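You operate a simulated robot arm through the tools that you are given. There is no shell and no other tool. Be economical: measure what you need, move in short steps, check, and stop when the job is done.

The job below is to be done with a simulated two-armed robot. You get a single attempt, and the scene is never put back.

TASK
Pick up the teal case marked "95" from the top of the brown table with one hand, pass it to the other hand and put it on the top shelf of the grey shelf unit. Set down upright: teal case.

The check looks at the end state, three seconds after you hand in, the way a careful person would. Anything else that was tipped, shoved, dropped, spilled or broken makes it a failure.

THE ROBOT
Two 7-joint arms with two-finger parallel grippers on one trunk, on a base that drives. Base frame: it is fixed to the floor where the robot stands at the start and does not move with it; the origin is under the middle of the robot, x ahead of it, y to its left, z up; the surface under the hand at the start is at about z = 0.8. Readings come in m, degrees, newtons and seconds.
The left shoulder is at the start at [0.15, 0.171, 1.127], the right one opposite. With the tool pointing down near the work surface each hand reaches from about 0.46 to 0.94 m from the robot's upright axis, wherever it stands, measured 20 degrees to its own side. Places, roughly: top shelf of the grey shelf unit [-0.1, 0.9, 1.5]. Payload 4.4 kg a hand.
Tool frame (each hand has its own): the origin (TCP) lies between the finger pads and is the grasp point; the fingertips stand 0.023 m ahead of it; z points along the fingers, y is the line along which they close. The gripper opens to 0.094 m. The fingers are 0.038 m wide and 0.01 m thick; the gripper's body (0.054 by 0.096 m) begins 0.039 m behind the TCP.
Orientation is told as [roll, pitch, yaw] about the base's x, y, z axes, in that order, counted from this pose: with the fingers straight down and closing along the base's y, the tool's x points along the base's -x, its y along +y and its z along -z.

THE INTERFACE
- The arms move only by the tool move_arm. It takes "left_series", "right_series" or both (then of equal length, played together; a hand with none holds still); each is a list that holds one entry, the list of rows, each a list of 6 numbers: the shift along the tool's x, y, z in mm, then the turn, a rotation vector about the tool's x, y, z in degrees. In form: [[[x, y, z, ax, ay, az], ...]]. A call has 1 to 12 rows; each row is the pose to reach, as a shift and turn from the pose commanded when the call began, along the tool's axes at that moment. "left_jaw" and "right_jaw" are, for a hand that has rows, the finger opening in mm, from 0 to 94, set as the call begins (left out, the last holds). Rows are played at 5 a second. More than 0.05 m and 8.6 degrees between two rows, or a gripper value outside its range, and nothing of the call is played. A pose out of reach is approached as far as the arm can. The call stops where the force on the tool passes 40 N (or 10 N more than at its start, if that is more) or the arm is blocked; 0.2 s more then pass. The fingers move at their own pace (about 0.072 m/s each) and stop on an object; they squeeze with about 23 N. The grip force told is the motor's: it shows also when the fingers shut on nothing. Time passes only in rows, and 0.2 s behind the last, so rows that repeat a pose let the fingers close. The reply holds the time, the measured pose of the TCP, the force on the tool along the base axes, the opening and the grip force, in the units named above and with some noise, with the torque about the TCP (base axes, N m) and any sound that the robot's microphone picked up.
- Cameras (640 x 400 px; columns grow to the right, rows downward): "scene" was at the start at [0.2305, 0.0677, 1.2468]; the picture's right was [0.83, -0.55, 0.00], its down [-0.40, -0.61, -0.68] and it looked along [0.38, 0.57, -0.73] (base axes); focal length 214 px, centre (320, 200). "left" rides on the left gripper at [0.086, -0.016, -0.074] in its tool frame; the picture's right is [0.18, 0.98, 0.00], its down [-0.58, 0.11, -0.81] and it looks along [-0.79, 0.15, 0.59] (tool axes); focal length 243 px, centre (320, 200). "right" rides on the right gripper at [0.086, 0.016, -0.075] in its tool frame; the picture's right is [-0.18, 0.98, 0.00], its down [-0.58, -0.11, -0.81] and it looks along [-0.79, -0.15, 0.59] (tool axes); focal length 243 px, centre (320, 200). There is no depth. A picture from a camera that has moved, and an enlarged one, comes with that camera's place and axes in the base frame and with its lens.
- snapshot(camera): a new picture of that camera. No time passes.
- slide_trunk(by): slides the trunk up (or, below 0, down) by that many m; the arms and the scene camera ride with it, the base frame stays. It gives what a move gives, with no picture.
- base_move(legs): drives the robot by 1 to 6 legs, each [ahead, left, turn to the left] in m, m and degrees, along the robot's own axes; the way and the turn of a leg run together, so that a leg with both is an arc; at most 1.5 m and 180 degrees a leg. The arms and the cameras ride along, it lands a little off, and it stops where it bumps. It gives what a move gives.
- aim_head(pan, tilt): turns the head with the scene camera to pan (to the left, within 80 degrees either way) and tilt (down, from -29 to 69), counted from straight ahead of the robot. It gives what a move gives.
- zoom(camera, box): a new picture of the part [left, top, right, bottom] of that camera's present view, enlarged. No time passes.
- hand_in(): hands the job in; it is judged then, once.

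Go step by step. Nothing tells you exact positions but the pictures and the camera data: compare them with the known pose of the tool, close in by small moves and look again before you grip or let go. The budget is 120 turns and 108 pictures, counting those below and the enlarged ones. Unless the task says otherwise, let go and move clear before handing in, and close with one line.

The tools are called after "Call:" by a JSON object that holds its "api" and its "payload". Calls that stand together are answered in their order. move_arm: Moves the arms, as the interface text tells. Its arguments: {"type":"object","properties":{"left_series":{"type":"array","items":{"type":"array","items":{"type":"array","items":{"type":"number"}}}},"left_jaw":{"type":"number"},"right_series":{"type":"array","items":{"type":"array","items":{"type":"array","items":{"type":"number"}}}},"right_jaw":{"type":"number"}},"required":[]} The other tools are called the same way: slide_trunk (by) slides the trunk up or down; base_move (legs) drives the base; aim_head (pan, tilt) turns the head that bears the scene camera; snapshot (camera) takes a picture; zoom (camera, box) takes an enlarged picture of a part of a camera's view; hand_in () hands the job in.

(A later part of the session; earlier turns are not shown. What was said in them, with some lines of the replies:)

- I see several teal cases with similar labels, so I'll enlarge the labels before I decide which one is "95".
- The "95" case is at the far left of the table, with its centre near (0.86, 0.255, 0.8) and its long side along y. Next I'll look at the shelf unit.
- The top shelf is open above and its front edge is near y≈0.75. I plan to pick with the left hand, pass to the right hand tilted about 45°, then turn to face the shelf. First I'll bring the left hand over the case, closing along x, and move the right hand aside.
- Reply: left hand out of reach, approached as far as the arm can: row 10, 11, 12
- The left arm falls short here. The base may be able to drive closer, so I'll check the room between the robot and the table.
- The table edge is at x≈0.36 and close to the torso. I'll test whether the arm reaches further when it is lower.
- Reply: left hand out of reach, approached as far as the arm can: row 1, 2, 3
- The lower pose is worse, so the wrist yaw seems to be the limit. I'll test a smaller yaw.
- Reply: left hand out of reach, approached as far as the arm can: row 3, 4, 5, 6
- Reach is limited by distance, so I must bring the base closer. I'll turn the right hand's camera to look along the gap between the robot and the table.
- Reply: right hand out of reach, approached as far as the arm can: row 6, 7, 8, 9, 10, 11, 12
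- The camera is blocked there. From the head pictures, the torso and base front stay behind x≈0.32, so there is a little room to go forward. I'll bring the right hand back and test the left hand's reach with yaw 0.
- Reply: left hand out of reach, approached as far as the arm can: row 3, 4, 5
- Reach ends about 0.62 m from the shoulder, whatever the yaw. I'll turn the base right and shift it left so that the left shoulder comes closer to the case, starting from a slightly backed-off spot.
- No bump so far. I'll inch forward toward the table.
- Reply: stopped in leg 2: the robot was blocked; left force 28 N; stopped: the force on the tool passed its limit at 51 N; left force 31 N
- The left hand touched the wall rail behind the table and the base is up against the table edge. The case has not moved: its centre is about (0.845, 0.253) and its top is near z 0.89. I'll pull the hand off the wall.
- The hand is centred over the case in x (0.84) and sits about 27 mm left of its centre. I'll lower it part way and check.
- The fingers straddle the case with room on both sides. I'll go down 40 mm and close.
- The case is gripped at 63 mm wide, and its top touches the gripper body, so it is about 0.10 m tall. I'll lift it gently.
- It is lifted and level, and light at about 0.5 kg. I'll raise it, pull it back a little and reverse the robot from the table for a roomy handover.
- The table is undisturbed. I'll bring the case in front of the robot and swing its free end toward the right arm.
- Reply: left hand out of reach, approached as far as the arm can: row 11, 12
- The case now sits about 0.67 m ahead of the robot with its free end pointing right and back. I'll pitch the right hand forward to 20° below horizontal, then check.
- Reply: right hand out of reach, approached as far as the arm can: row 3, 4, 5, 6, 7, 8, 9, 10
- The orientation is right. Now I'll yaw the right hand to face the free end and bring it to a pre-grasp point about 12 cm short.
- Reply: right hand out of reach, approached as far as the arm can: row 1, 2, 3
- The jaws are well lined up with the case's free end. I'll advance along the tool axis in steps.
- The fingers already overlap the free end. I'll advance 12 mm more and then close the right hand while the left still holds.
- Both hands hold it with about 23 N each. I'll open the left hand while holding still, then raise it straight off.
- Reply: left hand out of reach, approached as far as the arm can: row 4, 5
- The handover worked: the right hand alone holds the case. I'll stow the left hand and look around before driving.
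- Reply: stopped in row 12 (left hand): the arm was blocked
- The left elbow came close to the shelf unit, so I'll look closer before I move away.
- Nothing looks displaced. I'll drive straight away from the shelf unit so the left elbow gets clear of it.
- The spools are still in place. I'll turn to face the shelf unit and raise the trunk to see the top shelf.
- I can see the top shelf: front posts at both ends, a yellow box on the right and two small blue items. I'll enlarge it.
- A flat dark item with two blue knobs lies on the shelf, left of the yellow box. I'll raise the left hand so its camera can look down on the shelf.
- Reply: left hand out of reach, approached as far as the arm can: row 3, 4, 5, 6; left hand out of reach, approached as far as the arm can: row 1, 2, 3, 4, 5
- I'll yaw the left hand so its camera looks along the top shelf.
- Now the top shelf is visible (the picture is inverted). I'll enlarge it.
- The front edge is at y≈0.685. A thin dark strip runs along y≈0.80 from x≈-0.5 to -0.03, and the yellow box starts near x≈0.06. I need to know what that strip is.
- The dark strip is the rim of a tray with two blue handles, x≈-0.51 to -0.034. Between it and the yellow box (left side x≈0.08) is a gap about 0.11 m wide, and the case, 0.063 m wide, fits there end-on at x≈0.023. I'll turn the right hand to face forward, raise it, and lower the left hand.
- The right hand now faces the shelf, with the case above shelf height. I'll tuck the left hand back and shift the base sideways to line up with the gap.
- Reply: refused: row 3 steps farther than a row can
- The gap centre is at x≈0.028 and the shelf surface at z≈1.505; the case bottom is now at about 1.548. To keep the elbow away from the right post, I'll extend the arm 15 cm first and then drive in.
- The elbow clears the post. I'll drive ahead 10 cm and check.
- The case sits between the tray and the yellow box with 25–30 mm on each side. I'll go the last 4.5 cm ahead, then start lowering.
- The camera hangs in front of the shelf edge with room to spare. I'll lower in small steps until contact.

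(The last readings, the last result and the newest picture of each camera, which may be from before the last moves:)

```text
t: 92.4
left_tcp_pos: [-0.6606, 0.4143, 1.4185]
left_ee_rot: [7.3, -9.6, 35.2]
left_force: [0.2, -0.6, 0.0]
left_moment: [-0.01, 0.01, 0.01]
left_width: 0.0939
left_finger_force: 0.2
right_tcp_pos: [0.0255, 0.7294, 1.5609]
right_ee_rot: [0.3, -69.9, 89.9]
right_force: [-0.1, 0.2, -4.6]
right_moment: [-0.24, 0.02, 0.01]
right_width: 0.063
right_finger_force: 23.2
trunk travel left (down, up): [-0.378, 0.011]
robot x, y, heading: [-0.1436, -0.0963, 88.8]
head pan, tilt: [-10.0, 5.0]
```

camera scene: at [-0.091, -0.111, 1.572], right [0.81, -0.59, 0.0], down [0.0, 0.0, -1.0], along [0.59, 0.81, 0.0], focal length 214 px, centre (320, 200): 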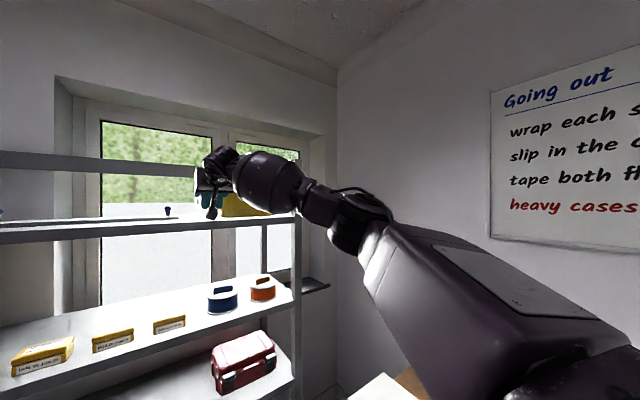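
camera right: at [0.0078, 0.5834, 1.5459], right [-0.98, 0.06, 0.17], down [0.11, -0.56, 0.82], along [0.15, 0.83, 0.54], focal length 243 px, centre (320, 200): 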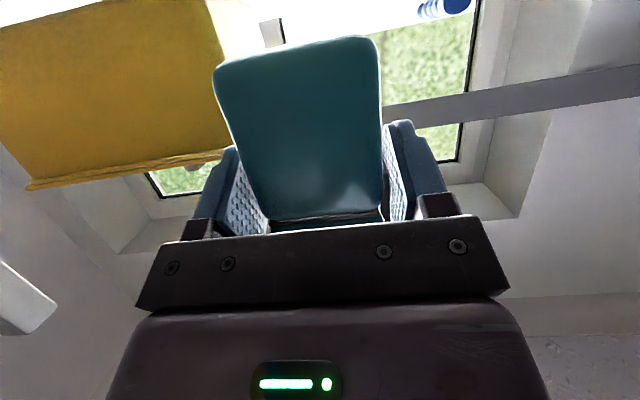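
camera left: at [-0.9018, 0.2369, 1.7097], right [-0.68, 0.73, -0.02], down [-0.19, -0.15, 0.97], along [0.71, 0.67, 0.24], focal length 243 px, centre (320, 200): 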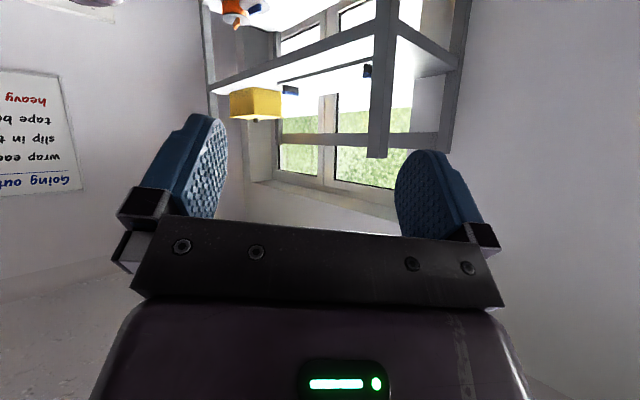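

Call:
{"api": "move_arm", "payload": {"right_series": [[[1.9, 0, 0.7, 0, 0, 0], [1.9, 0, 0.7, 0, 0, 0]]]}}

Call:
{"api": "move_arm", "payload": {"right_series": [[[1.9, 0, 0.7, 0, 0, 0], [1.9, 0, 0.7, 0, 0, 0]]]}}

Call:
{"api": "zoom", "payload": {"camera": "scene", "box": [280, 150, 360, 200]}}

```text
t: 93.0
left_tcp_pos: [-0.6612, 0.4134, 1.4185]
left_ee_rot: [7.3, -9.7, 35.2]
left_force: [-0.9, -0.2, -0.8]
left_moment: [0.03, -0.02, 0.0]
left_width: 0.0937
left_finger_force: 0.0
right_tcp_pos: [0.0244, 0.7279, 1.5585]
right_ee_rot: [0.3, -70.0, 89.9]
right_force: [-0.6, -0.6, -4.2]
right_moment: [-0.27, 0.03, -0.02]
right_width: 0.0633
right_finger_force: 23.2
trunk travel left (down, up): [-0.378, 0.011]
robot x, y, heading: [-0.1435, -0.0944, 88.8]
head pan, tilt: [-10.0, 5.0]
```

```text
t: 93.6
left_tcp_pos: [-0.6607, 0.414, 1.4179]
left_ee_rot: [7.3, -9.7, 35.2]
left_force: [-0.5, 0.8, -0.6]
left_moment: [-0.01, 0.04, -0.02]
left_width: 0.094
left_finger_force: 0.0
right_tcp_pos: [0.0247, 0.7297, 1.5576]
right_ee_rot: [0.3, -70.0, 89.9]
right_force: [-0.4, 0.7, -1.8]
right_moment: [0.08, -0.08, 0.0]
right_width: 0.0632
right_finger_force: 23.6
trunk travel left (down, up): [-0.378, 0.011]
robot x, y, heading: [-0.146, -0.0978, 88.7]
head pan, tilt: [-10.0, 5.0]
```

```text
8.00 times, centred on (320, 175) of scene
camera zoom: at [-0.1237, 0.0511, 1.5641], right [0.98, -0.19, 0.0], down [-0.02, -0.09, -1.0], along [0.19, 0.98, -0.09], focal length 1716 px, centre (320, 400)
```

zoom: 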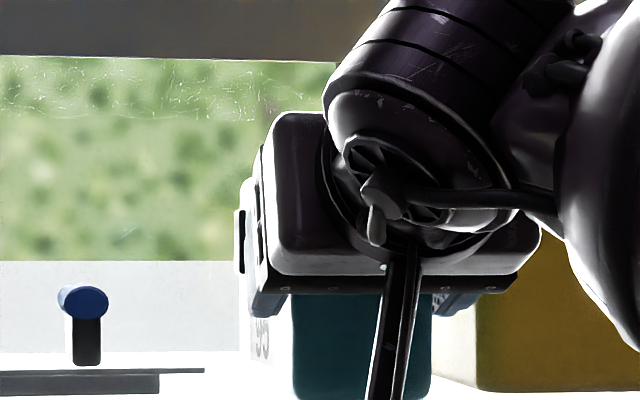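

Contact: the shelf is taking the weight. One small step more to seat it.

Call:
{"api": "move_arm", "payload": {"right_series": [[[1.4, 0, 0.5, 0, 0, 0], [1.4, 0, 0.5, 0, 0, 0]]]}}

Call:
{"api": "snapshot", "payload": {"camera": "right"}}

```text
t: 94.2
left_tcp_pos: [-0.6604, 0.4134, 1.42]
left_ee_rot: [7.3, -9.7, 35.1]
left_force: [-0.3, -0.5, 0.1]
left_moment: [-0.01, 0.03, 0.03]
left_width: 0.0941
left_finger_force: 0.1
right_tcp_pos: [0.026, 0.7288, 1.5571]
right_ee_rot: [0.4, -70.1, 89.9]
right_force: [0.8, 2.1, 3.5]
right_moment: [0.77, -0.24, 0.01]
right_width: 0.063
right_finger_force: 22.9
trunk travel left (down, up): [-0.378, 0.011]
robot x, y, heading: [-0.1443, -0.0966, 88.8]
head pan, tilt: [-10.0, 5.0]
```

```text
50 pictures are left
camera right: at [0.0085, 0.6289, 1.5019], right [-0.98, 0.06, 0.17], down [0.11, -0.56, 0.82], along [0.15, 0.83, 0.54], focal length 243 px, centre (320, 200)
```

right: 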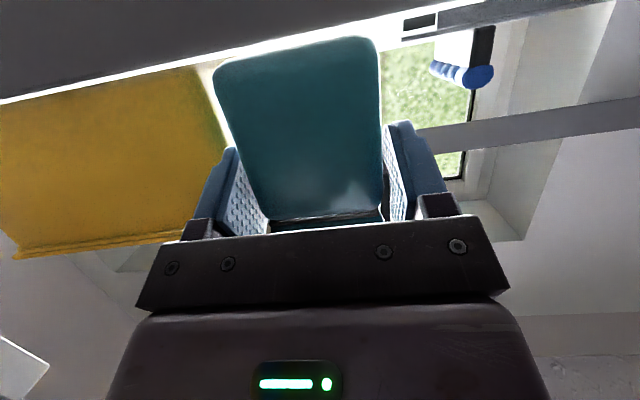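

The case is seated with its near end about 15 mm inside the front edge. I'll open the right hand gently.

Call:
{"api": "move_arm", "payload": {"right_series": [[[0, 0, 0, 0, 0, 0], [0, 0, 0, 0, 0, 0], [0, 0, 0, 0, 0, 0]]], "right_jaw": 82}}

Call:
{"api": "snapshot", "payload": {"camera": "right"}}

```text
t: 95.0
left_tcp_pos: [-0.6608, 0.4125, 1.4186]
left_ee_rot: [7.2, -9.9, 35.2]
left_force: [0.0, 0.0, 0.3]
left_moment: [-0.03, 0.02, 0.02]
left_width: 0.0938
left_finger_force: 0.0
right_tcp_pos: [0.0251, 0.7281, 1.5563]
right_ee_rot: [0.3, -70.1, 90.0]
right_force: [0.0, 0.5, -0.5]
right_moment: [-0.01, -0.06, 0.0]
right_width: 0.0818
right_finger_force: 0.1
trunk travel left (down, up): [-0.378, 0.011]
robot x, y, heading: [-0.1434, -0.0973, 88.8]
head pan, tilt: [-10.0, 5.0]
```

```text
49 pictures are left
camera right: at [0.0083, 0.6288, 1.5011], right [-0.98, 0.06, 0.17], down [0.11, -0.56, 0.82], along [0.15, 0.83, 0.54], focal length 243 px, centre (320, 200)
```

right: 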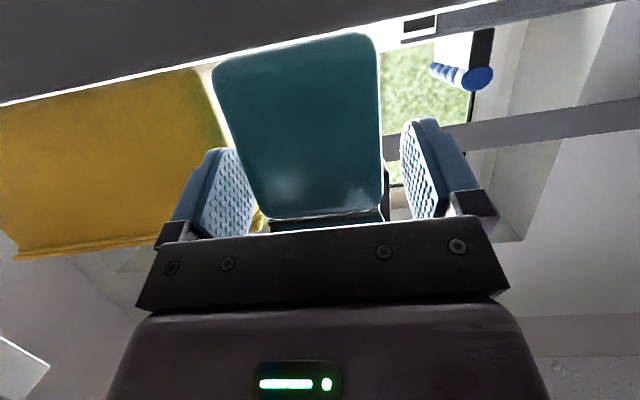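

Released, and the case sits upright with gaps on both sides. I'll withdraw along the tool axis.

Call:
{"api": "move_arm", "payload": {"right_series": [[[0, 0, -20, 0, 0, 0], [0, 0, -45, 0, 0, 0], [0, 0, -75, 0, 0, 0], [0, 0, -110, 0, 0, 0]]]}}

Call:
{"api": "base_move", "payload": {"legs": [[-0.25, 0, 0]]}}

Call:
{"api": "aim_head", "payload": {"pan": 0, "tilt": 10}}

Call:
{"api": "snapshot", "payload": {"camera": "scene"}}

Call:
{"api": "snapshot", "payload": {"camera": "right"}}

```text
t: 96.0
left_tcp_pos: [-0.6603, 0.4123, 1.4197]
left_ee_rot: [7.4, -9.8, 35.2]
left_force: [0.2, 0.1, -0.1]
left_moment: [0.02, 0.02, -0.01]
left_width: 0.0937
left_finger_force: 0.1
right_tcp_pos: [0.0259, 0.6244, 1.5941]
right_ee_rot: [0.4, -70.1, 89.8]
right_force: [0.4, 0.1, -0.1]
right_moment: [0.0, 0.0, -0.01]
right_width: 0.0821
right_finger_force: 0.0
trunk travel left (down, up): [-0.378, 0.011]
robot x, y, heading: [-0.14, -0.0963, 88.9]
head pan, tilt: [-10.0, 5.0]
```

```text
t: 97.8
left_tcp_pos: [-0.6665, 0.1626, 1.4187]
left_ee_rot: [7.3, -9.7, 35.2]
left_force: [-1.1, 1.1, 0.2]
left_moment: [0.01, 0.0, -0.01]
left_width: 0.094
left_finger_force: 0.0
right_tcp_pos: [0.0213, 0.3747, 1.5937]
right_ee_rot: [0.4, -70.0, 90.0]
right_force: [0.2, 0.5, 0.0]
right_moment: [-0.01, -0.03, -0.02]
right_width: 0.0819
right_finger_force: 0.0
trunk travel left (down, up): [-0.378, 0.011]
robot x, y, heading: [-0.1491, -0.3477, 89.1]
head pan, tilt: [-10.0, 5.0]
```

```text
t: 98.5
left_tcp_pos: [-0.6653, 0.162, 1.4196]
left_ee_rot: [7.3, -9.6, 35.2]
left_force: [0.7, -0.3, 0.2]
left_moment: [-0.03, 0.01, -0.01]
left_width: 0.0942
left_finger_force: 0.0
right_tcp_pos: [0.0204, 0.3774, 1.5936]
right_ee_rot: [0.4, -70.0, 89.9]
right_force: [0.6, 0.4, -0.2]
right_moment: [0.0, -0.01, 0.02]
right_width: 0.0821
right_finger_force: 0.0
trunk travel left (down, up): [-0.378, 0.011]
robot x, y, heading: [-0.1497, -0.3491, 88.7]
head pan, tilt: [0.0, 10.0]
```

```text
48 pictures are left
camera scene: at [-0.1444, -0.1966, 1.5561], right [1.0, -0.02, 0.0], down [0.0, -0.17, -0.98], along [0.02, 0.98, -0.17], focal length 214 px, centre (320, 200)
```

scene: 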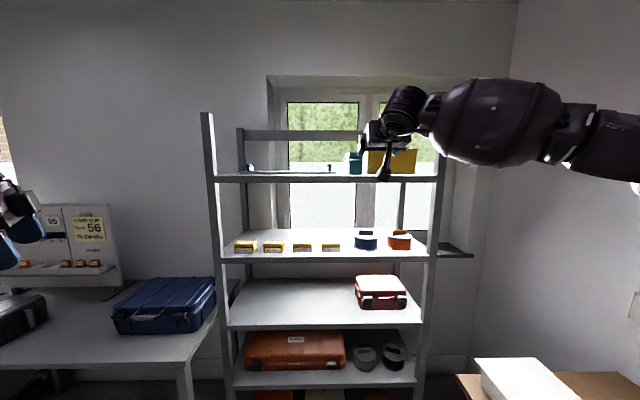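

```text
47 pictures are left
camera right: at [0.004, 0.2756, 1.5382], right [-0.98, 0.06, 0.17], down [0.11, -0.56, 0.82], along [0.15, 0.83, 0.54], focal length 243 px, centre (320, 200)
```

right: 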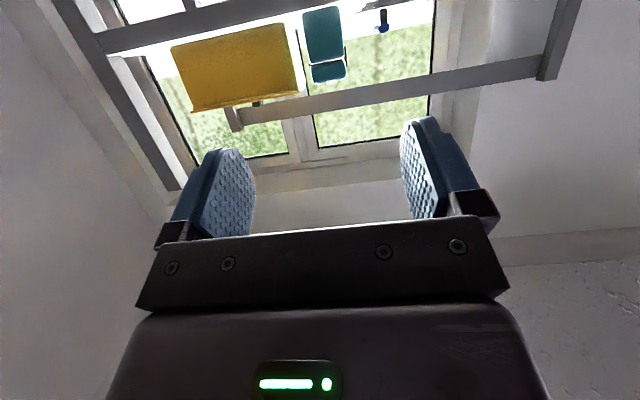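

The case stands upright on the top shelf, clear of the tray and the yellow box. I'll take a last look at the table and a close look at the case.

Call:
{"api": "zoom", "payload": {"camera": "right", "box": [240, 0, 400, 100]}}

Call:
{"api": "aim_head", "payload": {"pan": -65, "tilt": 40}}

Call:
{"api": "snapshot", "payload": {"camera": "scene"}}

```text
4.00 times, centred on (320, 50) of right
camera zoom: at [0.004, 0.2756, 1.5382], right [-0.98, 0.06, 0.17], down [0.11, -0.56, 0.82], along [0.15, 0.83, 0.54], focal length 970 px, centre (320, 800)
```

zoom: 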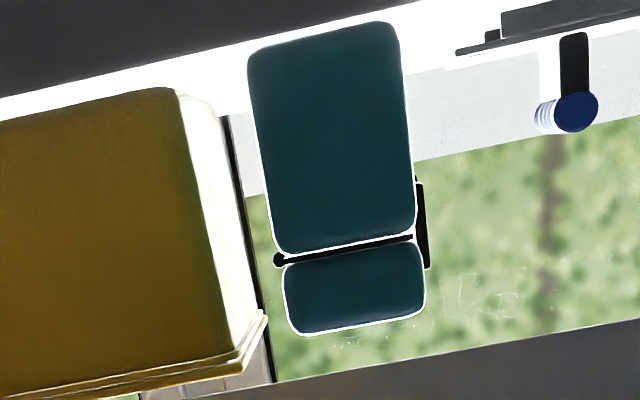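

```text
t: 99.9
left_tcp_pos: [-0.6651, 0.1628, 1.4186]
left_ee_rot: [7.4, -9.7, 35.2]
left_force: [0.1, 0.6, -0.3]
left_moment: [-0.02, -0.02, 0.02]
left_width: 0.0939
left_finger_force: 0.0
right_tcp_pos: [0.0202, 0.3761, 1.5943]
right_ee_rot: [0.2, -70.0, 89.8]
right_force: [-0.6, -0.2, 0.7]
right_moment: [0.02, -0.02, 0.02]
right_width: 0.0821
right_finger_force: 0.1
trunk travel left (down, up): [-0.378, 0.011]
robot x, y, heading: [-0.1485, -0.3456, 88.8]
head pan, tilt: [-65.0, 40.0]
```

```text
45 pictures are left
camera scene: at [-0.0686, -0.2551, 1.5084], right [0.41, -0.91, 0.0], down [-0.59, -0.26, -0.77], along [0.7, 0.31, -0.64], focal length 214 px, centre (320, 200)
```

scene: 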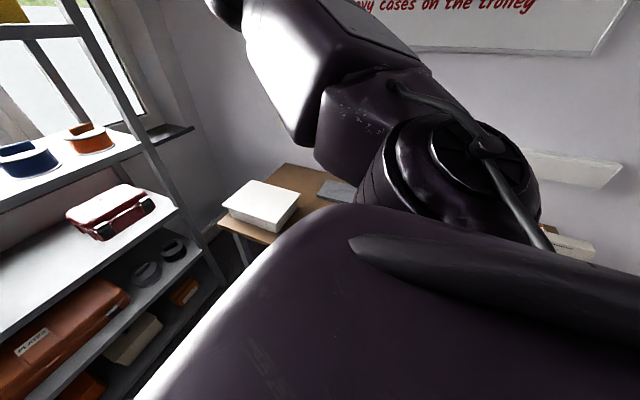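

Everything I can see is in place, and the case stands free and upright on the top shelf with both hands clear of it. I'm handing in now.

Call:
{"api": "hand_in", "payload": {}}

```text
The job is handed in.
```

The left hand picked up teal case "95" and passed it to the right hand, which set it upright on the grey unit's top shelf, between the tray and the yellow box; while getting into position for the pick, the base bumped the table edge and the left hand pressed the wall rail, but I saw nothing shifted in the pictures (the final one showed only part of the table).
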